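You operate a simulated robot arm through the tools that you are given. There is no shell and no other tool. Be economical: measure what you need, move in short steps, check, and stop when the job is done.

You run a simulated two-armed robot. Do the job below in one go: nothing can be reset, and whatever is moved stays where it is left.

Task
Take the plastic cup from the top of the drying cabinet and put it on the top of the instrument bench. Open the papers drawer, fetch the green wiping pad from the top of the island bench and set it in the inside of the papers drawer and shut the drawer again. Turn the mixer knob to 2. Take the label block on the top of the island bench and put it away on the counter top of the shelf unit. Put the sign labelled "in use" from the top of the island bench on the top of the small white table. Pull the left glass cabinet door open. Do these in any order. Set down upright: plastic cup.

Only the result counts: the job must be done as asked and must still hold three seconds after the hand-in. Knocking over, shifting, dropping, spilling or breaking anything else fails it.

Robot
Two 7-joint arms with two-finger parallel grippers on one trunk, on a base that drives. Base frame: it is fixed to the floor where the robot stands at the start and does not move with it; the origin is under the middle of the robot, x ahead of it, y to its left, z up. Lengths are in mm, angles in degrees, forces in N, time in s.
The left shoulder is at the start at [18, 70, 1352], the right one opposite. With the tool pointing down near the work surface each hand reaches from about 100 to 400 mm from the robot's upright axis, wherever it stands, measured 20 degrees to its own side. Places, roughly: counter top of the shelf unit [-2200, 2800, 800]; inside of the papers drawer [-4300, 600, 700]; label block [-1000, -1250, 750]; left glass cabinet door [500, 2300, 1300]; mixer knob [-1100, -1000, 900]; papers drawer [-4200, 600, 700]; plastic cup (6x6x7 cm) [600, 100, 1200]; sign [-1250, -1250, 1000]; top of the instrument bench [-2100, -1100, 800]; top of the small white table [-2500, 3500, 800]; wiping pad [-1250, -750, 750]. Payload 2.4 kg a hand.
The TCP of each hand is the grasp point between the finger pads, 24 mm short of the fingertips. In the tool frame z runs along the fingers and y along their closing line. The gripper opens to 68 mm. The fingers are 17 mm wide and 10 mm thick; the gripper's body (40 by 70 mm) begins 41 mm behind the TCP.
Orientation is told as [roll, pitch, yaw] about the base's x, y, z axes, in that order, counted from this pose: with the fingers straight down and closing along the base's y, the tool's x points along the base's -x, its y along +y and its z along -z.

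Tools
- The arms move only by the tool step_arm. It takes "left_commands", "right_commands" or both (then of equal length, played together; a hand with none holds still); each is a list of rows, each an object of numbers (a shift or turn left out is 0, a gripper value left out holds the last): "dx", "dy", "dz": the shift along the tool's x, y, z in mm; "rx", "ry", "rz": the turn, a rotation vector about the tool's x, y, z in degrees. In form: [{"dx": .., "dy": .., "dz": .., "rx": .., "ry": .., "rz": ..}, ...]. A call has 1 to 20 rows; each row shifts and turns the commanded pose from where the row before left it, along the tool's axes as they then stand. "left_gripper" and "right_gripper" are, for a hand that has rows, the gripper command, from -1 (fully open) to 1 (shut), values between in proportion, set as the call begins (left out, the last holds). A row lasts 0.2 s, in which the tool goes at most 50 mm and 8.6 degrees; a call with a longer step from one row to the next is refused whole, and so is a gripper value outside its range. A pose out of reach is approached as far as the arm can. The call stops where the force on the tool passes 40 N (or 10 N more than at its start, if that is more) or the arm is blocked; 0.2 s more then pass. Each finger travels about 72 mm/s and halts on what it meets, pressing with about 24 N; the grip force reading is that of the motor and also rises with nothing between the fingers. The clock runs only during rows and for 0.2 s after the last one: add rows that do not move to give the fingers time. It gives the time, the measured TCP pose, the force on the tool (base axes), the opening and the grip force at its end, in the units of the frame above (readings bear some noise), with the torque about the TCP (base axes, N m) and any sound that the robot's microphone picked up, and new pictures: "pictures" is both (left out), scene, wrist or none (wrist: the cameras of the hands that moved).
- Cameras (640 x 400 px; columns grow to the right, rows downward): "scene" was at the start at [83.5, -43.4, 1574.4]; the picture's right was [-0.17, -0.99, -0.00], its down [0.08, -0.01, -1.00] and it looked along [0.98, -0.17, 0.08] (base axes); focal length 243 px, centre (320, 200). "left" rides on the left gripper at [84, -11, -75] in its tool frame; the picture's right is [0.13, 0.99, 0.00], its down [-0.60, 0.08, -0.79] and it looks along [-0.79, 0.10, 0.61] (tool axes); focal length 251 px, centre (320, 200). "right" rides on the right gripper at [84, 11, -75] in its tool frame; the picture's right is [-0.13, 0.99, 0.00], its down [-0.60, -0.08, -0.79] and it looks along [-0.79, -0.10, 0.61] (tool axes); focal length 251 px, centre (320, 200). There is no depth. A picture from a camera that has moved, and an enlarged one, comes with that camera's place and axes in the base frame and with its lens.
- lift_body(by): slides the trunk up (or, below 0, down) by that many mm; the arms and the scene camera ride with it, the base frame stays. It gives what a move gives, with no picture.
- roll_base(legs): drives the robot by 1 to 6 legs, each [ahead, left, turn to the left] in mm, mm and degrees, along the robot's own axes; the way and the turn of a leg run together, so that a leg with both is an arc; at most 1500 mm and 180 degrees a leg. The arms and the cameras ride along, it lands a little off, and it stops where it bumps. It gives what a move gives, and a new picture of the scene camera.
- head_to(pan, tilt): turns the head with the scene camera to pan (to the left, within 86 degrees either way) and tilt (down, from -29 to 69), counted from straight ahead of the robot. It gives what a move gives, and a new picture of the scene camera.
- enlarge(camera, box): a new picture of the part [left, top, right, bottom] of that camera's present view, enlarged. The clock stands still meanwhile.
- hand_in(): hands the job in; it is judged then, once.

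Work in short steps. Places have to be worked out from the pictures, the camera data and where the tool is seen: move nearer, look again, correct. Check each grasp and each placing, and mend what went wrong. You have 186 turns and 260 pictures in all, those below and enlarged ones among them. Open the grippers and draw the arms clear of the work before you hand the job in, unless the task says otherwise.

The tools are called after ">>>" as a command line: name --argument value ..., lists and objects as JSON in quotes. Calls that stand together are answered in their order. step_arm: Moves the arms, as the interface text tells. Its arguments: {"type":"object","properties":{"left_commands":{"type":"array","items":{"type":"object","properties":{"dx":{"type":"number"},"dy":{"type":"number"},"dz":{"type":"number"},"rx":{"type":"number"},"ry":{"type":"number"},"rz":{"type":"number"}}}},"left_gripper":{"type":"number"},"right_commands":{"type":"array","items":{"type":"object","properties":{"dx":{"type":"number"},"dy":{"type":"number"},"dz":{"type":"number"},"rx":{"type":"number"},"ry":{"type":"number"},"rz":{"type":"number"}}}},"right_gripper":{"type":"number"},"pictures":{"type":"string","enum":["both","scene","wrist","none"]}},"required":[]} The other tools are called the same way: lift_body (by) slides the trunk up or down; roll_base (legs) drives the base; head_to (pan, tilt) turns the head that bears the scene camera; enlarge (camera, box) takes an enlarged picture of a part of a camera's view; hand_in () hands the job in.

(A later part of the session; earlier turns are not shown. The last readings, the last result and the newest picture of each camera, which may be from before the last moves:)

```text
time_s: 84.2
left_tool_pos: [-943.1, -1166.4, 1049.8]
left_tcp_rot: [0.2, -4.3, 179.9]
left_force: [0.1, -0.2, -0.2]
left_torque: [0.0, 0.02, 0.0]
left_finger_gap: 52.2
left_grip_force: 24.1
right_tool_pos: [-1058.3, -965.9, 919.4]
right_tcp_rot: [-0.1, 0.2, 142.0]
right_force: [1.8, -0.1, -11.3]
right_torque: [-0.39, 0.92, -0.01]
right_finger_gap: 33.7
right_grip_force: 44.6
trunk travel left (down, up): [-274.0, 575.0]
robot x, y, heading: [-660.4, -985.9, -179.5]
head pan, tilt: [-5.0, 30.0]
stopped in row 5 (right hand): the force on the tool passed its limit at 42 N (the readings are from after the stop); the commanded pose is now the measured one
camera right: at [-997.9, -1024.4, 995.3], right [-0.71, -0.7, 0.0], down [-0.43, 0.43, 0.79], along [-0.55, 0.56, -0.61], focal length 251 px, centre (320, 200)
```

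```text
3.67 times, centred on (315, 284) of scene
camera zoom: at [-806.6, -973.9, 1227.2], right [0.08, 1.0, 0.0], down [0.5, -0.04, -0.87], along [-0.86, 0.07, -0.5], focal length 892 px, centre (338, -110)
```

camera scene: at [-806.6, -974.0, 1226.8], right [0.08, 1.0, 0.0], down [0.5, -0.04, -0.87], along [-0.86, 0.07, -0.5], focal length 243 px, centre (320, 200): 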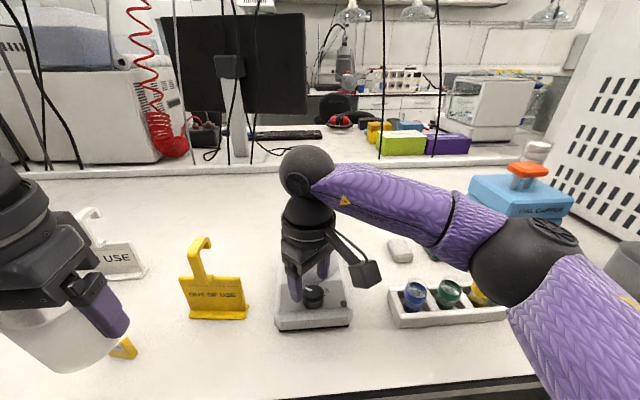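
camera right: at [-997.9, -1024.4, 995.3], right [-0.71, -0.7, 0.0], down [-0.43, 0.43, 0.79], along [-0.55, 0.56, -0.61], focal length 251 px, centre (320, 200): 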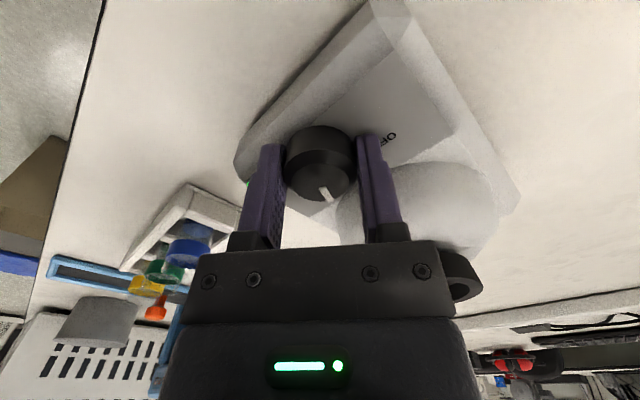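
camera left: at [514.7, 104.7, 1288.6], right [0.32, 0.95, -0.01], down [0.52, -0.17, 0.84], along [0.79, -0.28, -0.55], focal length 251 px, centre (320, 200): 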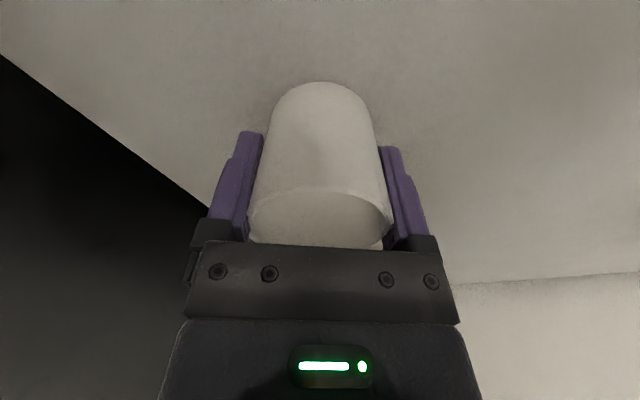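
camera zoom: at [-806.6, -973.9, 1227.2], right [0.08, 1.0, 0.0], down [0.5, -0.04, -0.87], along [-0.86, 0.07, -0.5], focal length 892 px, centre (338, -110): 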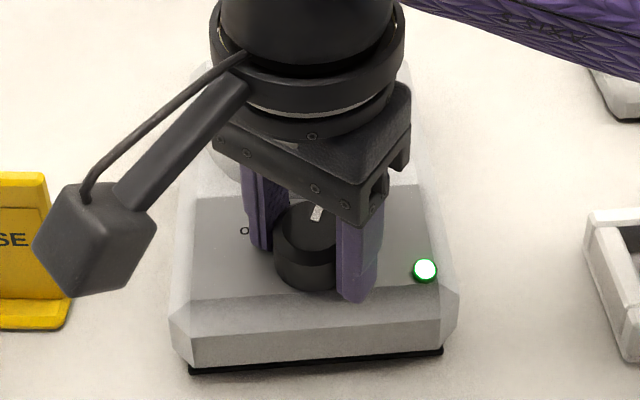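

The mixer lamp is lit and the pointer looks near "2". I open the fingers a bit, rise and check the pointer.

>>> step_arm --right_commands '[{}, {}]' --right_gripper -0.35 --pictures "none"

>>> step_arm --right_commands '[{"dz": -40}, {"dz": -40}, {"dz": -40}, {"rz": -8}, {"rz": -8}, {"rz": -8}, {"rz": -8}]' --pictures "wrist"

>>> enlarge --camera "scene" --box '[270, 250, 360, 340]'

```text
time_s: 84.8
left_tool_pos: [-943.4, -1166.4, 1048.4]
left_tcp_rot: [0.1, -4.4, 179.9]
left_force: [-0.6, 0.1, 0.6]
left_torque: [0.01, -0.01, 0.0]
left_finger_gap: 52.5
left_grip_force: 24.4
right_tool_pos: [-1057.1, -967.0, 920.0]
right_tcp_rot: [-0.1, 0.3, 142.0]
right_force: [0.1, 0.6, 0.5]
right_torque: [0.0, 0.01, 0.0]
right_finger_gap: 45.8
right_grip_force: 0.1
trunk travel left (down, up): [-274.0, 575.0]
robot x, y, heading: [-661.5, -981.6, -179.9]
head pan, tilt: [-5.0, 30.0]
```

```text
time_s: 86.4
left_tool_pos: [-943.4, -1167.8, 1048.7]
left_tcp_rot: [0.1, -4.4, 179.8]
left_force: [0.5, -0.2, -0.5]
left_torque: [-0.02, 0.0, 0.02]
left_finger_gap: 52.2
left_grip_force: 24.1
right_tool_pos: [-1058.6, -965.3, 1039.0]
right_tcp_rot: [0.0, 0.3, 174.1]
right_force: [-0.7, -0.4, -0.2]
right_torque: [-0.02, -0.03, 0.01]
right_finger_gap: 45.8
right_grip_force: 0.1
trunk travel left (down, up): [-274.0, 575.0]
robot x, y, heading: [-662.5, -981.5, -179.6]
head pan, tilt: [-5.0, 30.0]
camera right: at [-975.5, -983.6, 1114.7], right [-0.23, -0.97, 0.0], down [-0.6, 0.14, 0.79], along [-0.77, 0.18, -0.61], focal length 251 px, centre (320, 200)
```

right: 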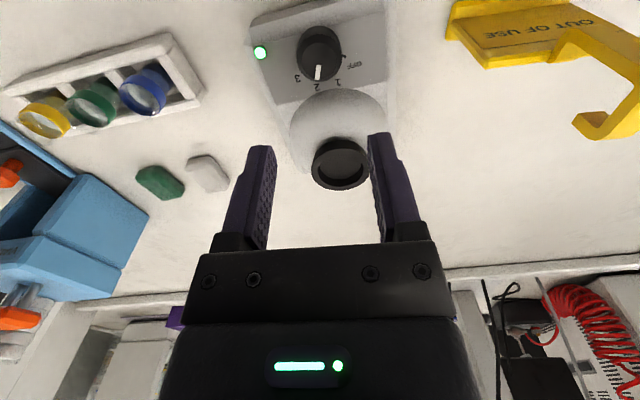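

```text
4.44 times, centred on (315, 295) of scene
camera zoom: at [-806.5, -974.0, 1226.8], right [0.08, 1.0, 0.0], down [0.5, -0.04, -0.87], along [-0.86, 0.07, -0.5], focal length 1081 px, centre (342, -222)
```

zoom: 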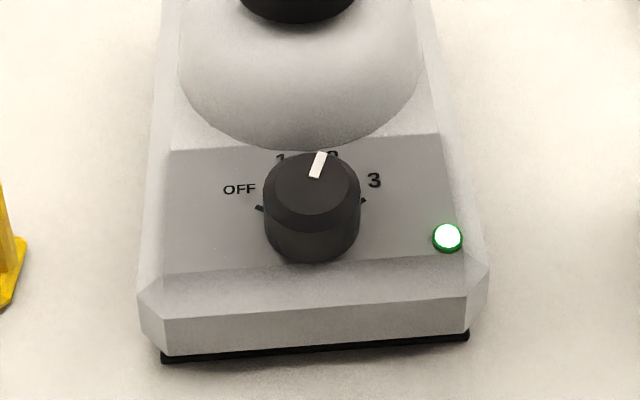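

>>> enlarge --camera "right" --box '[270, 15, 380, 105]'

```text
4.44 times, centred on (325, 60) of right
camera zoom: at [-975.5, -983.6, 1114.7], right [-0.23, -0.97, 0.0], down [-0.6, 0.14, 0.79], along [-0.77, 0.18, -0.61], focal length 1118 px, centre (298, 822)
```

zoom: 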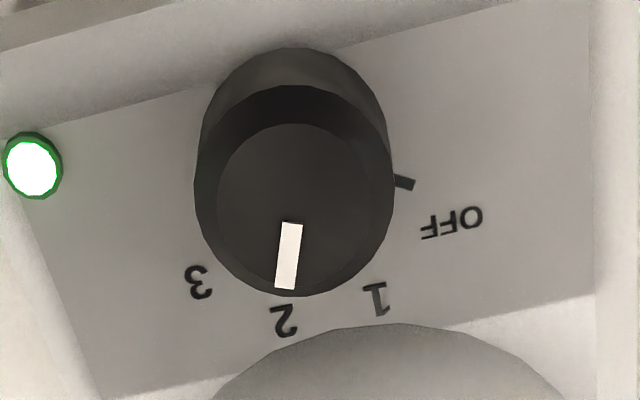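

The pointer lies right on "2". Now the right hand fetches the green pad: I raise it, and look for the pad from the wrist.

>>> step_arm --right_commands '[{"rz": 5.9, "dz": -20}, {"dy": -40}, {"dy": -40}, {"dy": -40}, {"dx": -20, "dy": -40}]' --right_gripper -1

```text
time_s: 87.6
left_tool_pos: [-941.6, -1167.2, 1047.5]
left_tcp_rot: [0.0, -4.4, 179.8]
left_force: [0.6, -0.1, -0.2]
left_torque: [0.0, -0.02, 0.02]
left_finger_gap: 52.5
left_grip_force: 24.4
right_tool_pos: [-1046.7, -803.4, 1059.8]
right_tcp_rot: [0.0, 0.2, 168.2]
right_force: [0.3, 0.7, 0.4]
right_torque: [0.02, 0.02, -0.02]
right_finger_gap: 68.2
right_grip_force: 0.0
trunk travel left (down, up): [-274.0, 575.0]
robot x, y, heading: [-661.9, -980.7, -179.7]
head pan, tilt: [-5.0, 30.0]
camera scene: at [-806.4, -973.8, 1226.8], right [0.08, 1.0, 0.0], down [0.5, -0.04, -0.87], along [-0.86, 0.07, -0.5], focal length 243 px, centre (320, 200)
camera right: at [-966.6, -830.7, 1136.4], right [-0.33, -0.94, 0.0], down [-0.58, 0.2, 0.79], along [-0.75, 0.26, -0.61], focal length 251 px, centre (320, 200)
```

scene: 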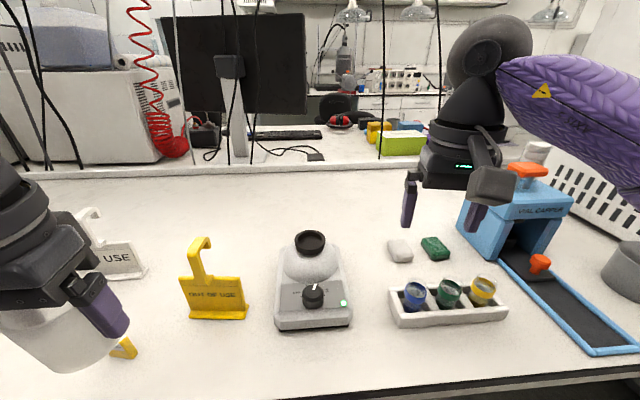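
right: 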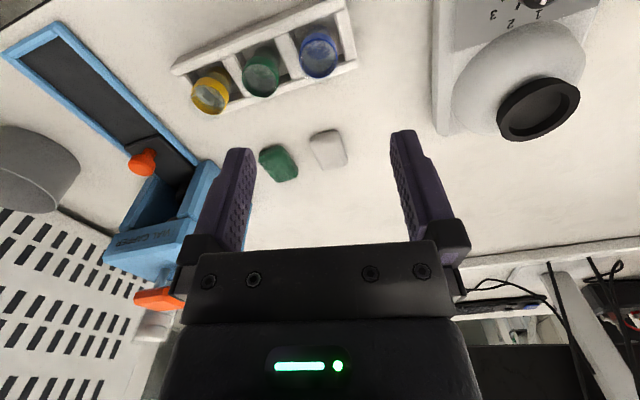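

Pad triangulated at (-1187, -692, top ~873). It's out of reach from here; I drive the base ahead 110 and right 80, watching for bumps.

>>> step_arm --right_commands '[{"rz": -6, "dz": -30}, {"rz": -6}]' --pictures "none"

>>> roll_base --legs '[[70, -80, 0]]'

```text
time_s: 88.2
left_tool_pos: [-943.9, -1166.4, 1046.9]
left_tcp_rot: [0.1, -4.4, 179.8]
left_force: [-0.9, 0.4, -0.8]
left_torque: [0.01, -0.03, 0.03]
left_finger_gap: 52.2
left_grip_force: 23.9
right_tool_pos: [-1046.1, -804.5, 1090.3]
right_tcp_rot: [0.1, 0.3, -179.7]
right_force: [-0.3, -0.4, -0.4]
right_torque: [0.01, 0.01, -0.02]
right_finger_gap: 67.8
right_grip_force: 0.1
trunk travel left (down, up): [-274.0, 575.0]
robot x, y, heading: [-661.6, -980.7, -179.6]
head pan, tilt: [-5.0, 30.0]
```

```text
time_s: 89.3
left_tool_pos: [-1011.7, -1088.2, 1048.3]
left_tcp_rot: [0.0, -4.4, 180.0]
left_force: [0.5, 0.7, -0.7]
left_torque: [0.0, 0.03, 0.0]
left_finger_gap: 52.3
left_grip_force: 23.9
right_tool_pos: [-1117.0, -724.8, 1088.8]
right_tcp_rot: [0.0, 0.1, -179.7]
right_force: [0.1, -0.2, 0.5]
right_torque: [-0.01, 0.02, 0.01]
right_finger_gap: 68.1
right_grip_force: 0.0
trunk travel left (down, up): [-274.0, 575.0]
robot x, y, heading: [-732.0, -903.7, -179.4]
head pan, tilt: [-5.0, 30.0]
camera scene: at [-876.3, -894.2, 1226.8], right [0.08, 1.0, 0.0], down [0.5, -0.04, -0.87], along [-0.86, 0.07, -0.5], focal length 243 px, centre (320, 200)
```

scene: 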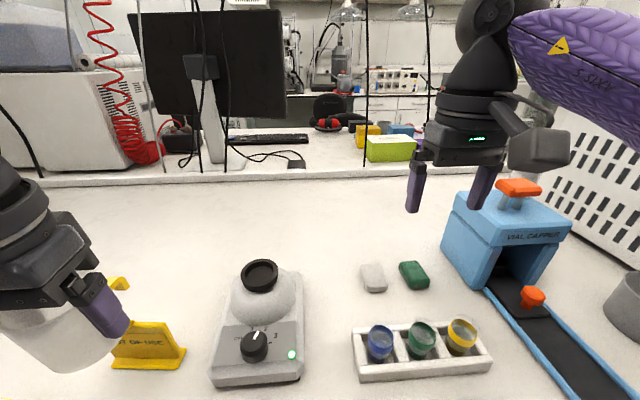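

No bump. I move the right hand above the pad and lower it to z≈960.

>>> step_arm --right_commands '[{"dx": -30, "dy": -15}, {"dx": -30, "dy": -15, "dz": 20}, {"dz": 45}, {"dz": 45}, {}]' --pictures "wrist"

```text
time_s: 90.5
left_tool_pos: [-1011.3, -1088.0, 1048.3]
left_tcp_rot: [0.0, -4.4, 179.8]
left_force: [-0.7, -0.1, -0.5]
left_torque: [-0.02, 0.04, -0.03]
left_finger_gap: 52.1
left_grip_force: 23.3
right_tool_pos: [-1174.5, -695.0, 979.8]
right_tcp_rot: [0.1, 0.2, -179.7]
right_force: [0.5, -0.2, -0.2]
right_torque: [-0.03, -0.02, 0.03]
right_finger_gap: 68.0
right_grip_force: 0.0
trunk travel left (down, up): [-274.0, 575.0]
robot x, y, heading: [-731.2, -901.5, -179.3]
head pan, tilt: [-5.0, 30.0]
camera right: at [-1090.4, -703.7, 1055.5], right [-0.12, -0.99, 0.0], down [-0.61, 0.08, 0.79], along [-0.78, 0.1, -0.61], focal length 251 px, centre (320, 200)
```

right: 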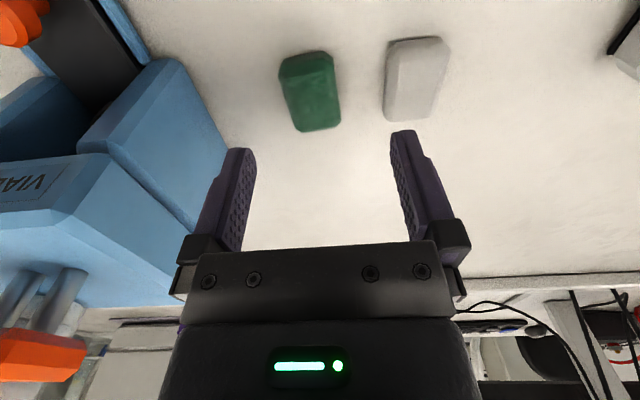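

Pad centre (-1190, -685), about 40 mm wide across the fingers. I align and lower to z≈905.

>>> step_arm --right_commands '[{"dx": -15.5, "dy": -10}, {"dz": 40}, {"dz": 35}, {}]'

```text
time_s: 91.5
left_tool_pos: [-1011.7, -1087.1, 1048.4]
left_tcp_rot: [0.1, -4.4, 179.9]
left_force: [-0.7, -0.7, -0.8]
left_torque: [0.01, -0.01, -0.03]
left_finger_gap: 52.4
left_grip_force: 23.8
right_tool_pos: [-1191.1, -686.2, 903.3]
right_tcp_rot: [0.1, 0.2, -179.7]
right_force: [0.1, 0.8, 0.4]
right_torque: [0.0, 0.02, -0.01]
right_finger_gap: 68.1
right_grip_force: 0.1
trunk travel left (down, up): [-274.0, 575.0]
robot x, y, heading: [-735.3, -904.6, -179.7]
head pan, tilt: [-5.0, 30.0]
camera scene: at [-876.2, -894.4, 1226.8], right [0.08, 1.0, 0.0], down [0.5, -0.04, -0.87], along [-0.86, 0.07, -0.5], focal length 243 px, centre (320, 200)
camera right: at [-1107.3, -694.5, 979.2], right [-0.12, -0.99, 0.0], down [-0.61, 0.08, 0.79], along [-0.78, 0.1, -0.61], focal length 251 px, centre (320, 200)
```

scene: 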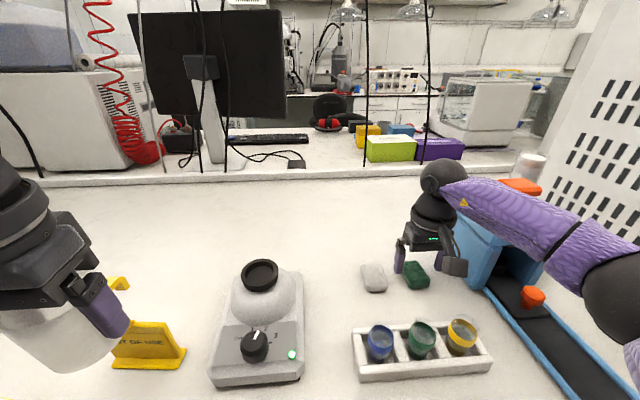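
right: 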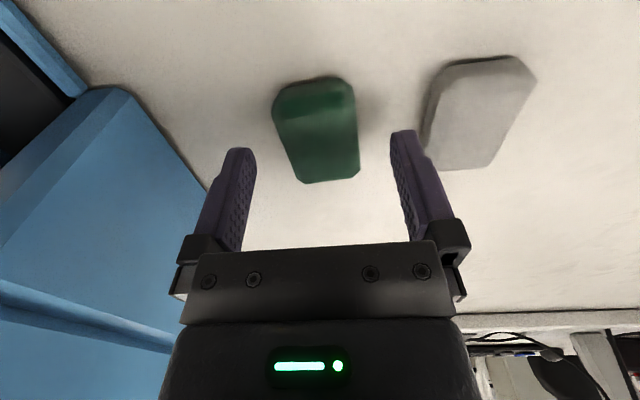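

Aligned. Lower 17 mm more and close.

>>> step_arm --right_commands '[{"dz": 10}, {"dz": 7}, {}]' --pictures "wrist"

```text
time_s: 92.3
left_tool_pos: [-1012.4, -1088.0, 1048.8]
left_tcp_rot: [0.1, -4.5, 179.9]
left_force: [-0.2, 0.7, -0.4]
left_torque: [0.01, 0.02, 0.03]
left_finger_gap: 52.3
left_grip_force: 24.2
right_tool_pos: [-1191.4, -684.8, 886.9]
right_tcp_rot: [0.1, 0.2, -179.7]
right_force: [0.4, 0.3, -0.4]
right_torque: [0.02, -0.04, -0.03]
right_finger_gap: 68.0
right_grip_force: 0.0
trunk travel left (down, up): [-274.0, 575.0]
robot x, y, heading: [-729.3, -902.7, -179.7]
head pan, tilt: [-5.0, 30.0]
camera right: at [-1106.6, -694.8, 962.5], right [-0.12, -0.99, 0.0], down [-0.61, 0.08, 0.79], along [-0.78, 0.1, -0.61], focal length 251 px, centre (320, 200)
```

right: 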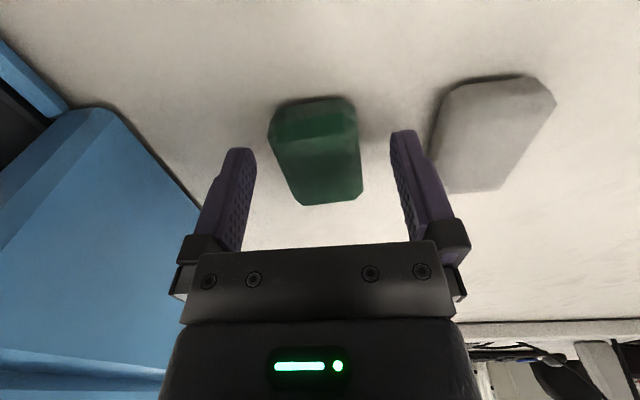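

Tips overlap the pad by ~10 mm; 5 mm lower and close.

>>> step_arm --right_commands '[{"dz": 5}, {}]' --pictures "none"

>>> step_arm --right_commands '[{}, {}, {}, {}]' --right_gripper 1 --pictures "wrist"

```text
time_s: 93.0
left_tool_pos: [-1012.0, -1086.4, 1048.4]
left_tcp_rot: [0.1, -4.4, 179.8]
left_force: [0.3, 0.2, 0.6]
left_torque: [-0.02, 0.05, -0.02]
left_finger_gap: 52.6
left_grip_force: 24.0
right_tool_pos: [-1191.2, -685.7, 882.8]
right_tcp_rot: [0.0, 0.2, -179.7]
right_force: [1.0, 0.1, -0.6]
right_torque: [-0.04, 0.01, -0.01]
right_finger_gap: 68.1
right_grip_force: 0.0
trunk travel left (down, up): [-274.0, 575.0]
robot x, y, heading: [-730.7, -902.9, -179.4]
head pan, tilt: [-5.0, 30.0]
```

```text
time_s: 94.0
left_tool_pos: [-1011.9, -1087.5, 1047.6]
left_tcp_rot: [0.0, -4.4, 180.0]
left_force: [0.3, -1.4, -0.5]
left_torque: [0.02, -0.01, -0.01]
left_finger_gap: 52.2
left_grip_force: 24.0
right_tool_pos: [-1189.3, -684.8, 881.8]
right_tcp_rot: [0.1, 0.2, -179.7]
right_force: [0.4, 0.4, 0.2]
right_torque: [0.01, 0.03, 0.03]
right_finger_gap: 41.0
right_grip_force: 23.6
trunk travel left (down, up): [-274.0, 575.0]
robot x, y, heading: [-731.7, -901.6, -179.7]
head pan, tilt: [-5.0, 30.0]
camera right: at [-1106.7, -694.4, 958.0], right [-0.12, -0.99, 0.0], down [-0.61, 0.08, 0.79], along [-0.78, 0.1, -0.61], focal length 251 px, centre (320, 200)
```

right: 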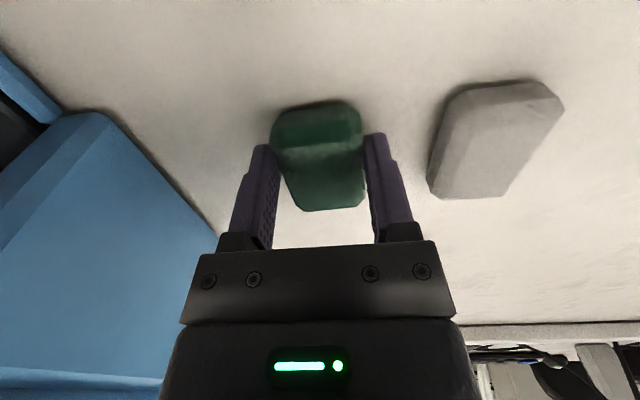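

Pad gripped (41 mm, 24 N). Lift it and check, then retreat the base.

>>> step_arm --right_commands '[{"dz": -40}, {"dz": -40}, {"dz": -40}, {"dz": -40}, {"dx": 30}, {"dx": 30}]'

```text
time_s: 95.3
left_tool_pos: [-1011.7, -1086.9, 1048.0]
left_tcp_rot: [0.2, -4.4, 179.9]
left_force: [-0.1, -0.1, -0.2]
left_torque: [0.0, 0.01, 0.01]
left_finger_gap: 52.1
left_grip_force: 23.9
right_tool_pos: [-1133.5, -685.0, 1042.5]
right_tcp_rot: [0.2, 0.2, -179.7]
right_force: [-0.5, -0.3, -0.6]
right_torque: [0.03, -0.01, 0.01]
right_finger_gap: 40.8
right_grip_force: 24.0
trunk travel left (down, up): [-274.0, 575.0]
robot x, y, heading: [-734.2, -904.8, -179.7]
head pan, tilt: [-5.0, 30.0]
camera scene: at [-876.0, -894.3, 1226.8], right [0.08, 1.0, 0.0], down [0.5, -0.04, -0.87], along [-0.86, 0.07, -0.5], focal length 243 px, centre (320, 200)
camera right: at [-1047.8, -694.8, 1117.1], right [-0.12, -0.99, 0.0], down [-0.61, 0.08, 0.79], along [-0.78, 0.1, -0.61], focal length 251 px, centre (320, 200)
```

scene: 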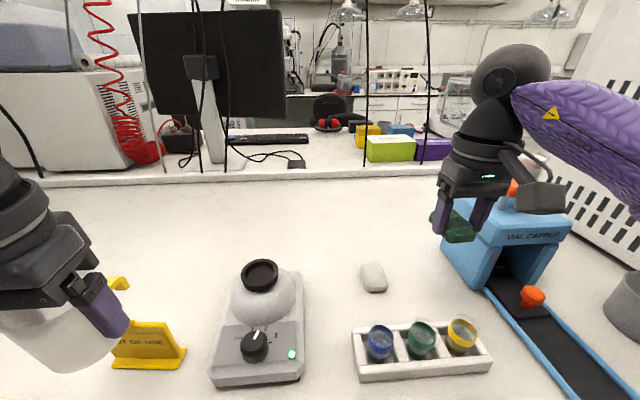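
right: 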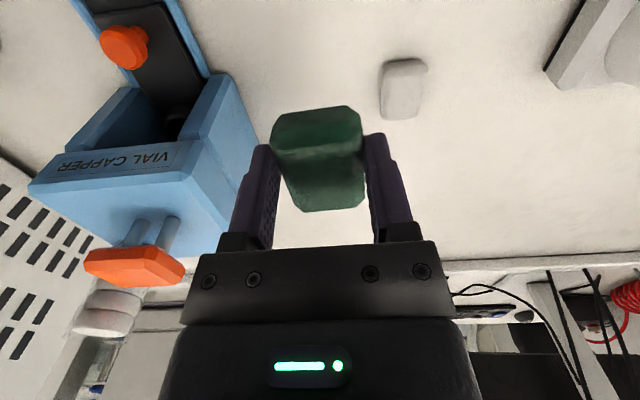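

Pad is held. I retract the right hand, back off and then look along the aisle northward.

>>> step_arm --right_commands '[{"dx": 35}, {"dx": 35}, {"dx": 35}]' --pictures "none"

>>> roll_base --legs '[[-300, 0, 0], [0, 0, -90]]'

>>> lift_body --by 250

>>> head_to --pan 0 --tilt 25

```text
time_s: 96.2
left_tool_pos: [-1011.8, -1086.3, 1049.3]
left_tcp_rot: [0.1, -4.4, 180.0]
left_force: [-0.6, -0.5, -1.0]
left_torque: [0.02, 0.02, 0.01]
left_finger_gap: 52.3
left_grip_force: 24.4
right_tool_pos: [-1028.1, -684.7, 1043.4]
right_tcp_rot: [0.1, 0.2, -179.7]
right_force: [0.4, 0.5, -0.5]
right_torque: [0.02, -0.01, -0.01]
right_finger_gap: 40.8
right_grip_force: 23.7
trunk travel left (down, up): [-274.0, 575.0]
robot x, y, heading: [-733.3, -903.4, -179.7]
head pan, tilt: [-5.0, 30.0]
```

```text
time_s: 102.0
left_tool_pos: [-622.6, -621.9, 1047.6]
left_tcp_rot: [0.0, -4.5, 90.9]
left_force: [0.7, -0.1, -0.8]
left_torque: [0.02, -0.03, 0.0]
left_finger_gap: 52.2
left_grip_force: 24.2
right_tool_pos: [-217.7, -600.5, 1043.0]
right_tcp_rot: [0.2, 0.2, 91.2]
right_force: [0.0, -0.3, 0.2]
right_torque: [0.02, 0.0, 0.0]
right_finger_gap: 40.8
right_grip_force: 23.4
trunk travel left (down, up): [-274.0, 575.0]
robot x, y, heading: [-434.2, -901.6, 91.6]
head pan, tilt: [-5.0, 30.0]
camera scene: at [-427.1, -754.6, 1226.8], right [1.0, -0.06, 0.0], down [-0.03, -0.5, -0.87], along [0.05, 0.86, -0.5], focal length 243 px, centre (320, 200)
```

scene: 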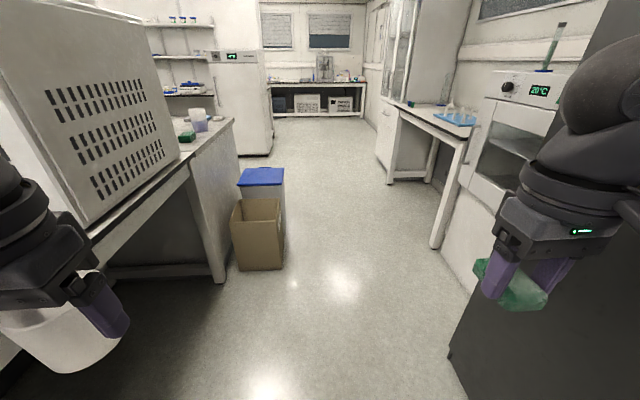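

```text
time_s: 104.6
left_tool_pos: [-621.3, -622.3, 1298.1]
left_tcp_rot: [0.0, -4.3, 91.0]
left_force: [1.1, 0.2, 0.2]
left_torque: [0.01, -0.03, 0.01]
left_finger_gap: 52.3
left_grip_force: 24.0
right_tool_pos: [-219.1, -600.9, 1293.3]
right_tcp_rot: [0.1, 0.3, 91.2]
right_force: [-0.7, -0.6, 0.6]
right_torque: [0.02, -0.01, 0.0]
right_finger_gap: 40.6
right_grip_force: 24.4
trunk travel left (down, up): [-524.0, 325.0]
robot x, y, heading: [-431.3, -898.8, 91.6]
head pan, tilt: [-5.0, 30.0]
```

```text
time_s: 105.2
left_tool_pos: [-620.7, -622.4, 1298.2]
left_tcp_rot: [0.1, -4.4, 90.8]
left_force: [-0.2, -0.5, -0.7]
left_torque: [0.02, -0.03, 0.01]
left_finger_gap: 52.2
left_grip_force: 23.9
right_tool_pos: [-219.3, -598.5, 1293.4]
right_tcp_rot: [0.1, 0.2, 91.2]
right_force: [-1.1, -0.2, 0.1]
right_torque: [0.01, 0.02, -0.04]
right_finger_gap: 40.1
right_grip_force: 23.9
trunk travel left (down, up): [-524.0, 325.0]
robot x, y, heading: [-431.6, -899.1, 91.2]
head pan, tilt: [0.0, 25.0]
camera scene: at [-434.1, -788.5, 1486.6], right [1.0, 0.02, 0.0], down [0.01, -0.42, -0.91], along [-0.02, 0.91, -0.42], focal length 243 px, centre (320, 200)
```

scene: 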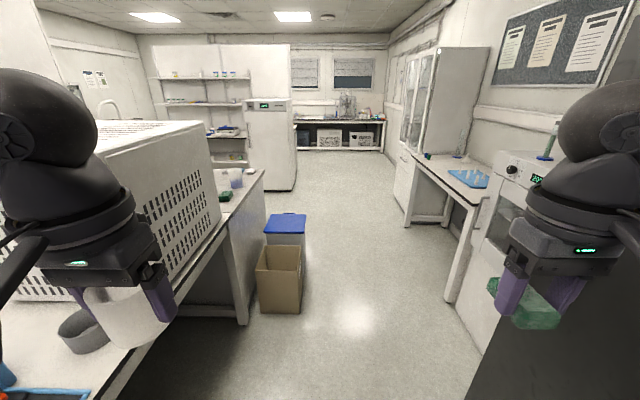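

The aisle is clear. I drive along x ≈ -170 to y ≈ 1750, then turn left.

>>> roll_base --legs '[[1100, -260, 0], [1450, 0, 0], [0, 0, 89]]'

```text
time_s: 121.8
left_tool_pos: [-504.4, 1519.0, 1298.1]
left_tcp_rot: [0.1, -4.3, 178.9]
left_force: [-0.4, 0.1, -0.6]
left_torque: [-0.02, 0.01, -0.01]
left_finger_gap: 52.5
left_grip_force: 24.3
right_tool_pos: [-511.7, 1921.5, 1292.7]
right_tcp_rot: [0.0, 0.2, 179.0]
right_force: [1.4, 0.3, -0.3]
right_torque: [-0.01, 0.01, -0.02]
right_finger_gap: 40.6
right_grip_force: 23.9
trunk travel left (down, up): [-524.0, 325.0]
robot x, y, heading: [-221.2, 1698.6, 179.2]
head pan, tilt: [0.0, 25.0]
camera scene: at [-330.2, 1701.2, 1486.6], right [0.01, 1.0, 0.0], down [0.42, -0.01, -0.91], along [-0.91, 0.01, -0.42], focal length 243 px, centre (320, 200)
```

scene: 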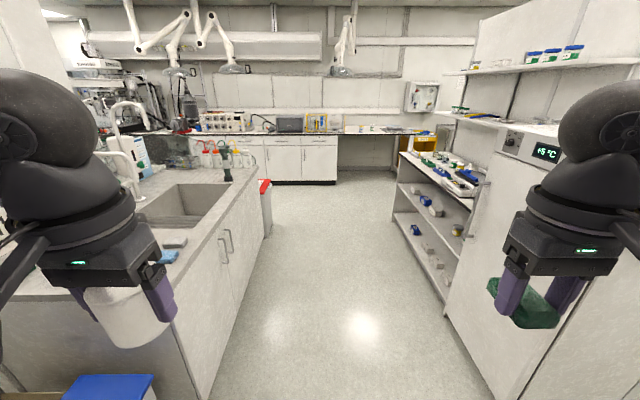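

Clear corridor. Drive ahead to x ≈ -2500 and look toward the rear bench on the left.

>>> roll_base --legs '[[1500, 0, 0], [800, 0, 0]]'

>>> head_to --pan 60 --tilt 20

```text
time_s: 133.1
left_tool_pos: [-2799.5, 1536.2, 1298.1]
left_tcp_rot: [0.2, -4.3, 179.4]
left_force: [0.1, -0.5, -0.9]
left_torque: [-0.05, -0.01, 0.0]
left_finger_gap: 52.4
left_grip_force: 24.2
right_tool_pos: [-2812.9, 1939.8, 1292.8]
right_tcp_rot: [0.1, 0.3, 179.8]
right_force: [-0.8, -0.6, -0.7]
right_torque: [0.0, -0.01, 0.01]
right_finger_gap: 40.3
right_grip_force: 24.0
trunk travel left (down, up): [-524.0, 325.0]
robot x, y, heading: [-2518.9, 1720.1, 179.7]
head pan, tilt: [0.0, 25.0]
camera scene: at [-2628.5, 1720.6, 1486.6], right [0.0, 1.0, 0.0], down [0.42, 0.0, -0.91], along [-0.91, 0.0, -0.42], focal length 243 px, centre (320, 200)
```

scene: 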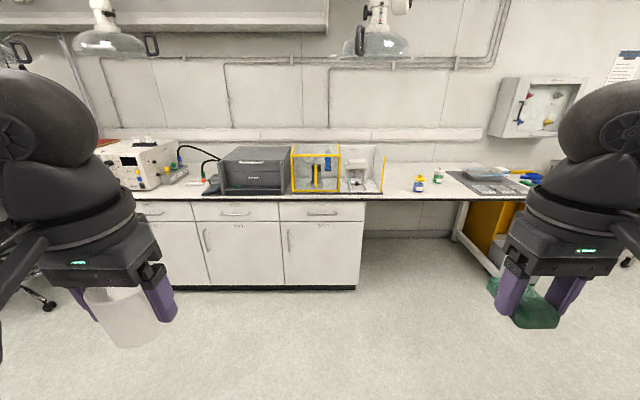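

```text
time_s: 134.4
left_tool_pos: [-2799.8, 1536.8, 1298.2]
left_tcp_rot: [0.0, -4.4, 179.3]
left_force: [-0.4, -0.7, -1.0]
left_torque: [-0.01, -0.01, -0.01]
left_finger_gap: 52.3
left_grip_force: 24.4
right_tool_pos: [-2811.9, 1939.7, 1291.6]
right_tcp_rot: [0.1, 0.2, 179.8]
right_force: [-0.3, 0.1, -0.5]
right_torque: [-0.02, -0.02, 0.01]
right_finger_gap: 40.6
right_grip_force: 24.3
trunk travel left (down, up): [-524.0, 325.0]
robot x, y, heading: [-2516.2, 1722.9, 179.9]
head pan, tilt: [60.0, 20.0]
camera scene: at [-2582.7, 1640.0, 1494.7], right [-0.86, 0.5, 0.0], down [0.17, 0.3, -0.94], along [-0.47, -0.81, -0.34], focal length 243 px, centre (320, 200)
```

scene: 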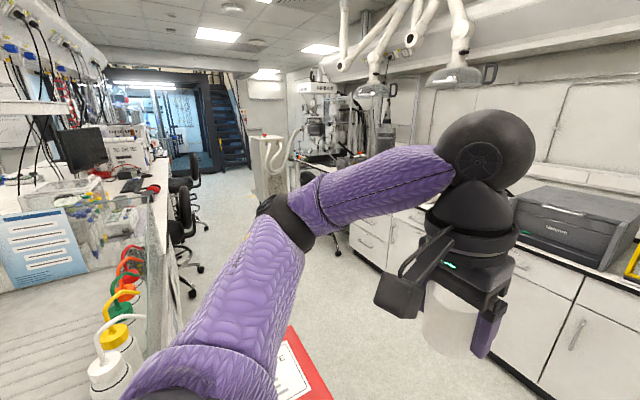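

The instrument bench with the monitors lies ahead-left, reached from the corridor at x ≈ -3200. I drive there facing -y.

>>> roll_base --legs '[[720, 0, 0], [0, 0, 90], [700, 0, 0]]'

>>> head_to --pan 25 --tilt 20

```text
time_s: 145.6
left_tool_pos: [-3100.8, 731.5, 1298.2]
left_tcp_rot: [0.0, -4.3, -92.4]
left_force: [-0.1, 0.6, -0.7]
left_torque: [0.01, 0.04, 0.03]
left_finger_gap: 52.4
left_grip_force: 23.9
right_tool_pos: [-3503.7, 730.0, 1293.0]
right_tcp_rot: [0.0, 0.1, -92.0]
right_force: [0.3, -1.0, 0.3]
right_torque: [0.0, -0.04, -0.03]
right_finger_gap: 40.7
right_grip_force: 23.9
trunk travel left (down, up): [-524.0, 325.0]
robot x, y, heading: [-3273.1, 1015.2, -92.1]
head pan, tilt: [60.0, 20.0]
camera scene: at [-3195.5, 952.1, 1494.7], right [-0.53, -0.85, 0.0], down [-0.29, 0.18, -0.94], along [0.8, -0.5, -0.34], focal length 243 px, centre (320, 200)
```

scene: 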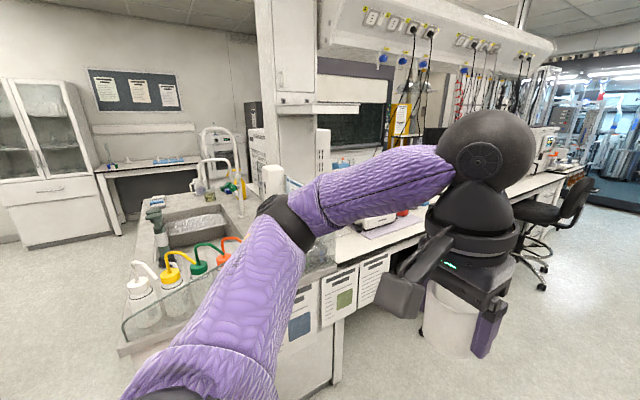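

```text
time_s: 146.7
left_tool_pos: [-3099.1, 732.3, 1298.2]
left_tcp_rot: [0.2, -4.4, -92.4]
left_force: [-0.5, -1.0, 0.4]
left_torque: [-0.01, 0.0, 0.01]
left_finger_gap: 52.1
left_grip_force: 24.1
right_tool_pos: [-3503.2, 731.9, 1293.2]
right_tcp_rot: [0.1, 0.1, -92.2]
right_force: [0.2, -1.1, -0.5]
right_torque: [-0.03, 0.0, 0.0]
right_finger_gap: 40.5
right_grip_force: 24.2
trunk travel left (down, up): [-524.0, 325.0]
robot x, y, heading: [-3273.0, 1021.6, -91.9]
head pan, tilt: [25.0, 20.0]
camera scene: at [-3237.9, 916.2, 1494.7], right [-0.92, -0.39, 0.0], down [-0.13, 0.31, -0.94], along [0.37, -0.86, -0.34], focal length 243 px, centre (320, 200)
```

scene: 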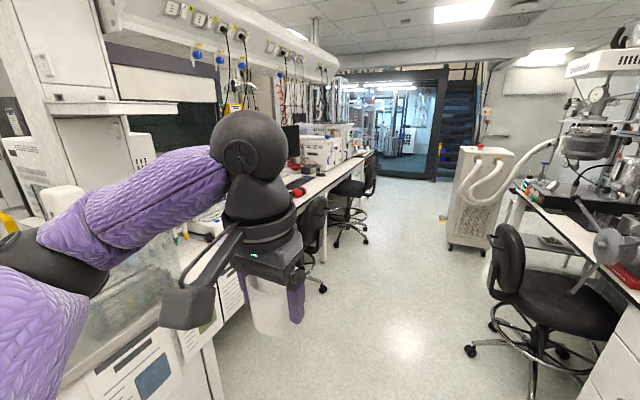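

I drive on south and look left at the instrument bench.

>>> roll_base --legs '[[1000, 0, 0]]'

>>> head_to --pan 50 --tilt 25

```text
time_s: 151.8
left_tool_pos: [-3135.2, -270.0, 1299.4]
left_tcp_rot: [0.1, -4.3, -92.5]
left_force: [1.1, -0.7, 0.1]
left_torque: [0.02, 0.01, 0.01]
left_finger_gap: 52.2
left_grip_force: 24.0
right_tool_pos: [-3537.5, -268.9, 1292.5]
right_tcp_rot: [0.2, 0.2, -92.1]
right_force: [-0.4, -1.5, 0.1]
right_torque: [0.01, 0.03, -0.01]
right_finger_gap: 40.8
right_grip_force: 23.8
trunk travel left (down, up): [-524.0, 325.0]
robot x, y, heading: [-3308.5, 16.3, -91.9]
head pan, tilt: [25.0, 20.0]
camera scene: at [-3272.4, -84.9, 1494.7], right [-0.92, -0.39, 0.0], down [-0.13, 0.32, -0.94], along [0.37, -0.86, -0.34], focal length 243 px, centre (320, 200)
```

scene: 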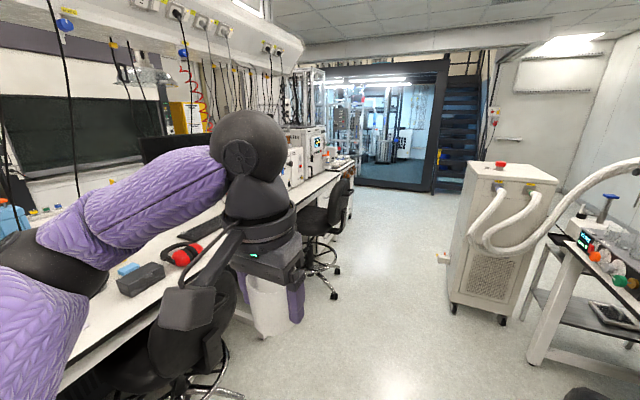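

```text
time_s: 152.7
left_tool_pos: [-3135.2, -268.9, 1299.3]
left_tcp_rot: [0.0, -4.4, -92.5]
left_force: [-0.5, 0.1, 0.1]
left_torque: [0.0, 0.03, 0.02]
left_finger_gap: 52.4
left_grip_force: 24.2
right_tool_pos: [-3538.9, -268.0, 1291.6]
right_tcp_rot: [0.1, 0.2, -92.2]
right_force: [0.7, 0.0, -0.1]
right_torque: [0.03, -0.01, 0.01]
right_finger_gap: 40.3
right_grip_force: 24.4
trunk travel left (down, up): [-524.0, 325.0]
robot x, y, heading: [-3304.8, 22.2, -92.2]
head pan, tilt: [50.0, 25.0]
camera scene: at [-3240.4, -60.6, 1486.7], right [-0.67, -0.74, 0.0], down [-0.31, 0.28, -0.91], along [0.67, -0.61, -0.42], focal length 243 px, centre (320, 200)
```

scene: 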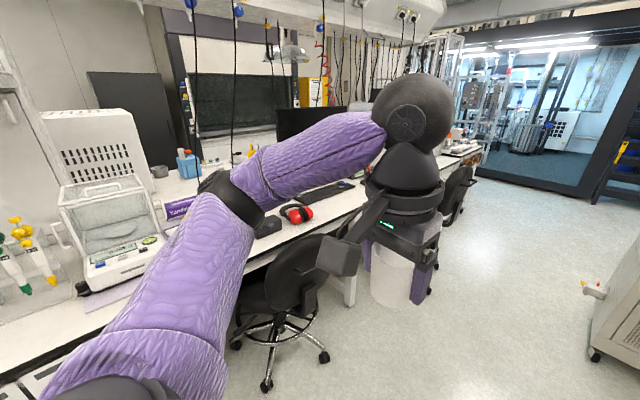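

My own arm blocks the view; I drive to y ≈ -1050 between the two chairs and turn to face the bench.

>>> roll_base --legs '[[1090, 0, 0], [0, 0, 92]]'

>>> head_to --pan 0 --tilt 25

```text
time_s: 162.2
left_tool_pos: [-3066.9, -864.3, 1297.6]
left_tcp_rot: [0.0, -4.4, 0.5]
left_force: [0.2, 0.3, 0.1]
left_torque: [-0.02, -0.01, -0.02]
left_finger_gap: 52.5
left_grip_force: 24.4
right_tool_pos: [-3047.9, -1267.0, 1292.8]
right_tcp_rot: [0.2, 0.1, 0.7]
right_force: [-0.4, 0.0, -0.4]
right_torque: [-0.03, -0.01, 0.02]
right_finger_gap: 40.6
right_grip_force: 23.8
trunk travel left (down, up): [-524.0, 325.0]
robot x, y, heading: [-3346.0, -1049.9, 0.8]
head pan, tilt: [50.0, 25.0]
camera scene: at [-3269.5, -979.1, 1486.6], right [0.78, -0.63, 0.0], down [-0.27, -0.33, -0.91], along [0.57, 0.7, -0.42], focal length 243 px, centre (320, 200)
```

scene: 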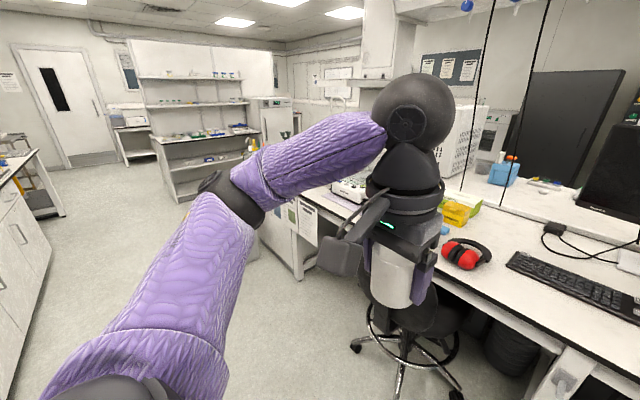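

```text
time_s: 163.4
left_tool_pos: [-3067.0, -863.9, 1297.4]
left_tcp_rot: [0.1, -4.3, 0.4]
left_force: [1.5, 0.7, -0.9]
left_torque: [0.0, -0.02, -0.03]
left_finger_gap: 52.4
left_grip_force: 24.4
right_tool_pos: [-3046.9, -1267.0, 1292.9]
right_tcp_rot: [0.0, 0.2, 0.8]
right_force: [-0.1, -0.1, 0.3]
right_torque: [-0.01, -0.03, 0.01]
right_finger_gap: 40.7
right_grip_force: 24.6
trunk travel left (down, up): [-524.0, 325.0]
robot x, y, heading: [-3343.7, -1052.6, 0.8]
head pan, tilt: [0.0, 25.0]
camera scene: at [-3235.4, -1049.2, 1486.6], right [0.02, -1.0, 0.0], down [-0.42, -0.01, -0.91], along [0.91, 0.02, -0.42], focal length 243 px, centre (320, 200)
```

scene: 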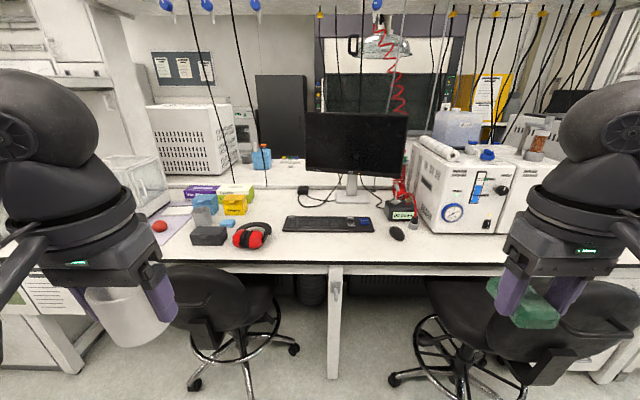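

The bench strip in front of the keyboard is free: edge about x = -2469, keyboard front about -2227. I will set the cup at about (-2400, -1060). I lower the trunk and drive between the chairs, stopping short of them.

>>> lift_body --by -180

>>> roll_base --legs '[[350, -110, 0]]'

>>> head_to --pan 0 --tilt 50

```text
time_s: 165.4
left_tool_pos: [-3067.5, -865.0, 1119.0]
left_tcp_rot: [0.1, -4.4, 0.3]
left_force: [-0.4, -0.5, -0.6]
left_torque: [0.02, -0.04, -0.01]
left_finger_gap: 52.3
left_grip_force: 24.4
right_tool_pos: [-3047.3, -1266.1, 1111.9]
right_tcp_rot: [0.1, 0.1, 0.8]
right_force: [0.2, -0.1, -0.5]
right_torque: [-0.02, -0.01, 0.02]
right_finger_gap: 40.6
right_grip_force: 24.1
trunk travel left (down, up): [-344.0, 505.0]
robot x, y, heading: [-3348.1, -1049.4, 0.7]
head pan, tilt: [0.0, 25.0]
```

```text
time_s: 167.7
left_tool_pos: [-2717.0, -969.6, 1118.2]
left_tcp_rot: [0.1, -4.2, 0.2]
left_force: [0.4, -0.1, 0.7]
left_torque: [-0.01, 0.03, -0.02]
left_finger_gap: 52.5
left_grip_force: 24.0
right_tool_pos: [-2699.5, -1372.1, 1112.2]
right_tcp_rot: [0.1, 0.1, 0.5]
right_force: [-0.6, 0.0, -0.8]
right_torque: [0.0, 0.03, 0.02]
right_finger_gap: 40.4
right_grip_force: 23.5
trunk travel left (down, up): [-344.0, 505.0]
robot x, y, heading: [-2996.7, -1154.6, 0.6]
head pan, tilt: [0.0, 25.0]
camera scene: at [-2863.1, -1153.7, 1305.5], right [0.01, -1.0, 0.0], down [-0.42, 0.0, -0.91], along [0.91, 0.01, -0.42], focal length 243 px, centre (320, 200)
```

scene: 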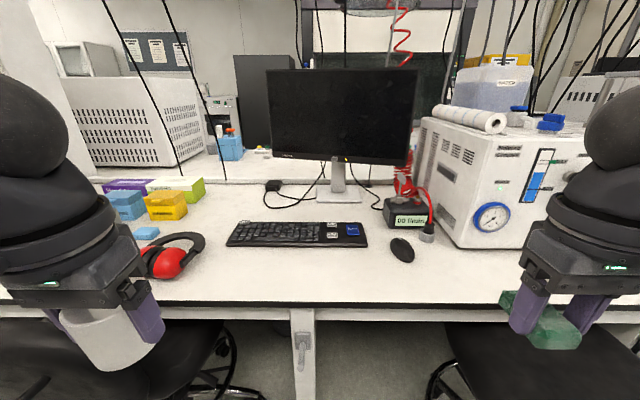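

```text
time_s: 168.6
left_tool_pos: [-2715.4, -970.0, 1118.4]
left_tcp_rot: [0.0, -4.4, 0.2]
left_force: [-0.2, -0.2, 0.6]
left_torque: [0.01, -0.03, 0.0]
left_finger_gap: 52.2
left_grip_force: 23.8
right_tool_pos: [-2697.7, -1372.4, 1111.9]
right_tcp_rot: [0.1, 0.2, 0.5]
right_force: [1.1, 0.1, -0.2]
right_torque: [-0.03, 0.01, 0.0]
right_finger_gap: 40.7
right_grip_force: 23.9
trunk travel left (down, up): [-344.0, 505.0]
robot x, y, heading: [-2992.6, -1154.5, 0.5]
head pan, tilt: [0.0, 50.0]
camera scene: at [-2878.5, -1153.8, 1268.2], right [0.01, -1.0, 0.0], down [-0.77, -0.01, -0.64], along [0.64, 0.01, -0.77], focal length 243 px, centre (320, 200)
```

scene: 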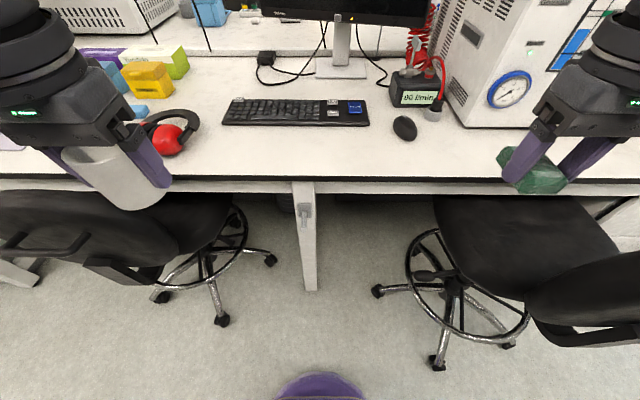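

The base is slim and clear of the chairs' wheels. I drive ahead 190 more.

>>> roll_base --legs '[[190, 0, 0]]'

>>> step_arm --left_commands '[{"dx": -40, "dy": -25}, {"dx": -40, "dy": -25}, {"dx": -40, "dy": -25}, {}]'

```text
time_s: 170.1
left_tool_pos: [-2526.7, -969.1, 1118.7]
left_tcp_rot: [0.2, -4.3, 0.2]
left_force: [1.0, 0.1, 0.1]
left_torque: [-0.01, 0.02, 0.02]
left_finger_gap: 52.3
left_grip_force: 23.7
right_tool_pos: [-2508.1, -1369.8, 1114.5]
right_tcp_rot: [0.1, 0.3, 0.4]
right_force: [-0.4, 0.2, 0.1]
right_torque: [0.02, 0.0, -0.01]
right_finger_gap: 40.9
right_grip_force: 24.3
trunk travel left (down, up): [-344.0, 505.0]
robot x, y, heading: [-2806.6, -1150.8, 0.6]
head pan, tilt: [0.0, 50.0]
camera scene: at [-2688.9, -1151.9, 1268.0], right [0.01, -1.0, 0.0], down [-0.77, -0.01, -0.64], along [0.64, 0.01, -0.77], focal length 243 px, centre (320, 200)
```

scene: 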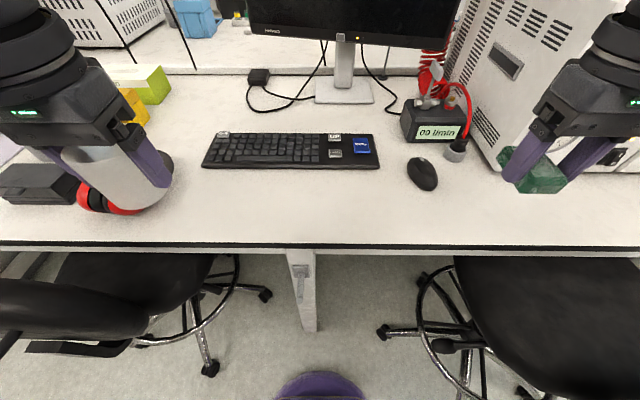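

```text
time_s: 171.1
left_tool_pos: [-2407.5, -1043.2, 1126.6]
left_tcp_rot: [0.2, -4.3, 0.0]
left_force: [0.1, -0.2, -0.5]
left_torque: [0.02, 0.02, 0.0]
left_finger_gap: 52.1
left_grip_force: 24.2
right_tool_pos: [-2509.3, -1371.0, 1112.8]
right_tcp_rot: [0.1, 0.2, 0.5]
right_force: [-0.9, 0.2, -0.2]
right_torque: [-0.02, 0.04, -0.02]
right_finger_gap: 40.6
right_grip_force: 24.2
trunk travel left (down, up): [-344.0, 505.0]
robot x, y, heading: [-2807.3, -1154.1, 0.8]
head pan, tilt: [0.0, 50.0]
camera scene: at [-2689.2, -1152.0, 1268.1], right [0.01, -1.0, 0.0], down [-0.77, -0.01, -0.64], along [0.64, 0.01, -0.77], focal length 243 px, centre (320, 200)
camera left: at [-2496.3, -1053.0, 1195.5], right [-0.13, 0.99, -0.01], down [0.54, 0.08, 0.84], along [0.83, 0.11, -0.55], focal length 251 px, centre (320, 200)
```

scene: 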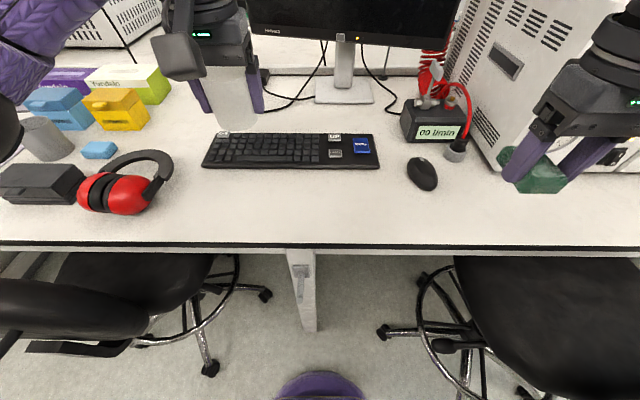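
left: 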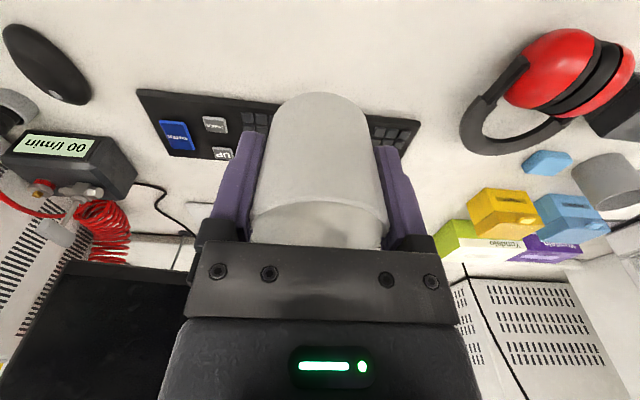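

Bench top triangulates to z ≈ 834, edge x ≈ -2446. The hand is over the free strip; I lower by 190 mm and look.

>>> step_arm --left_commands '[{"dz": 40}, {"dz": 40}, {"dz": 40}, {"dz": 40}, {"dz": 30}, {}]'

```text
time_s: 172.5
left_tool_pos: [-2393.8, -1042.9, 939.1]
left_tcp_rot: [0.1, -4.4, 0.0]
left_force: [-0.9, -0.2, -0.9]
left_torque: [0.0, -0.04, 0.0]
left_finger_gap: 52.1
left_grip_force: 24.2
right_tool_pos: [-2509.2, -1371.2, 1113.1]
right_tcp_rot: [0.1, 0.2, 0.4]
right_force: [0.7, 0.5, -0.2]
right_torque: [-0.01, -0.04, 0.0]
right_finger_gap: 40.7
right_grip_force: 24.2
trunk travel left (down, up): [-344.0, 505.0]
robot x, y, heading: [-2801.3, -1153.6, 0.4]
head pan, tilt: [0.0, 50.0]
camera scene: at [-2689.3, -1152.0, 1268.1], right [0.01, -1.0, 0.0], down [-0.77, -0.01, -0.64], along [0.64, 0.01, -0.77], focal length 243 px, centre (320, 200)
camera left: at [-2481.8, -1053.8, 1008.0], right [-0.13, 0.99, -0.01], down [0.54, 0.08, 0.84], along [0.83, 0.11, -0.55], focal length 251 px, centre (320, 200)
```

scene: 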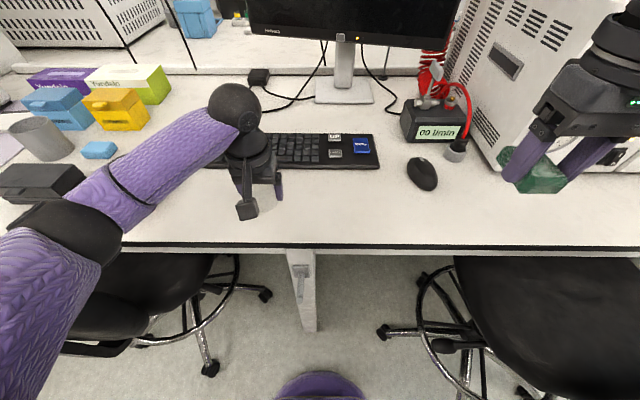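
left: 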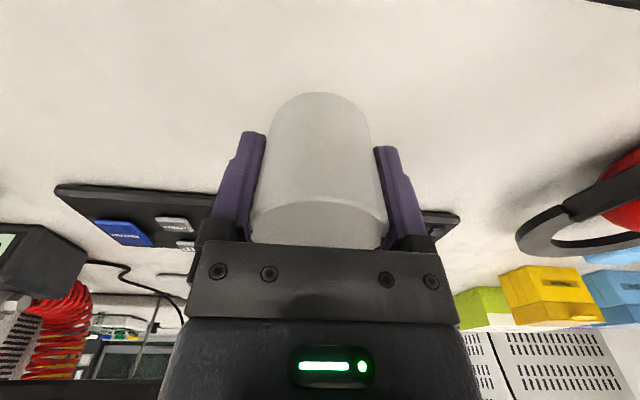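

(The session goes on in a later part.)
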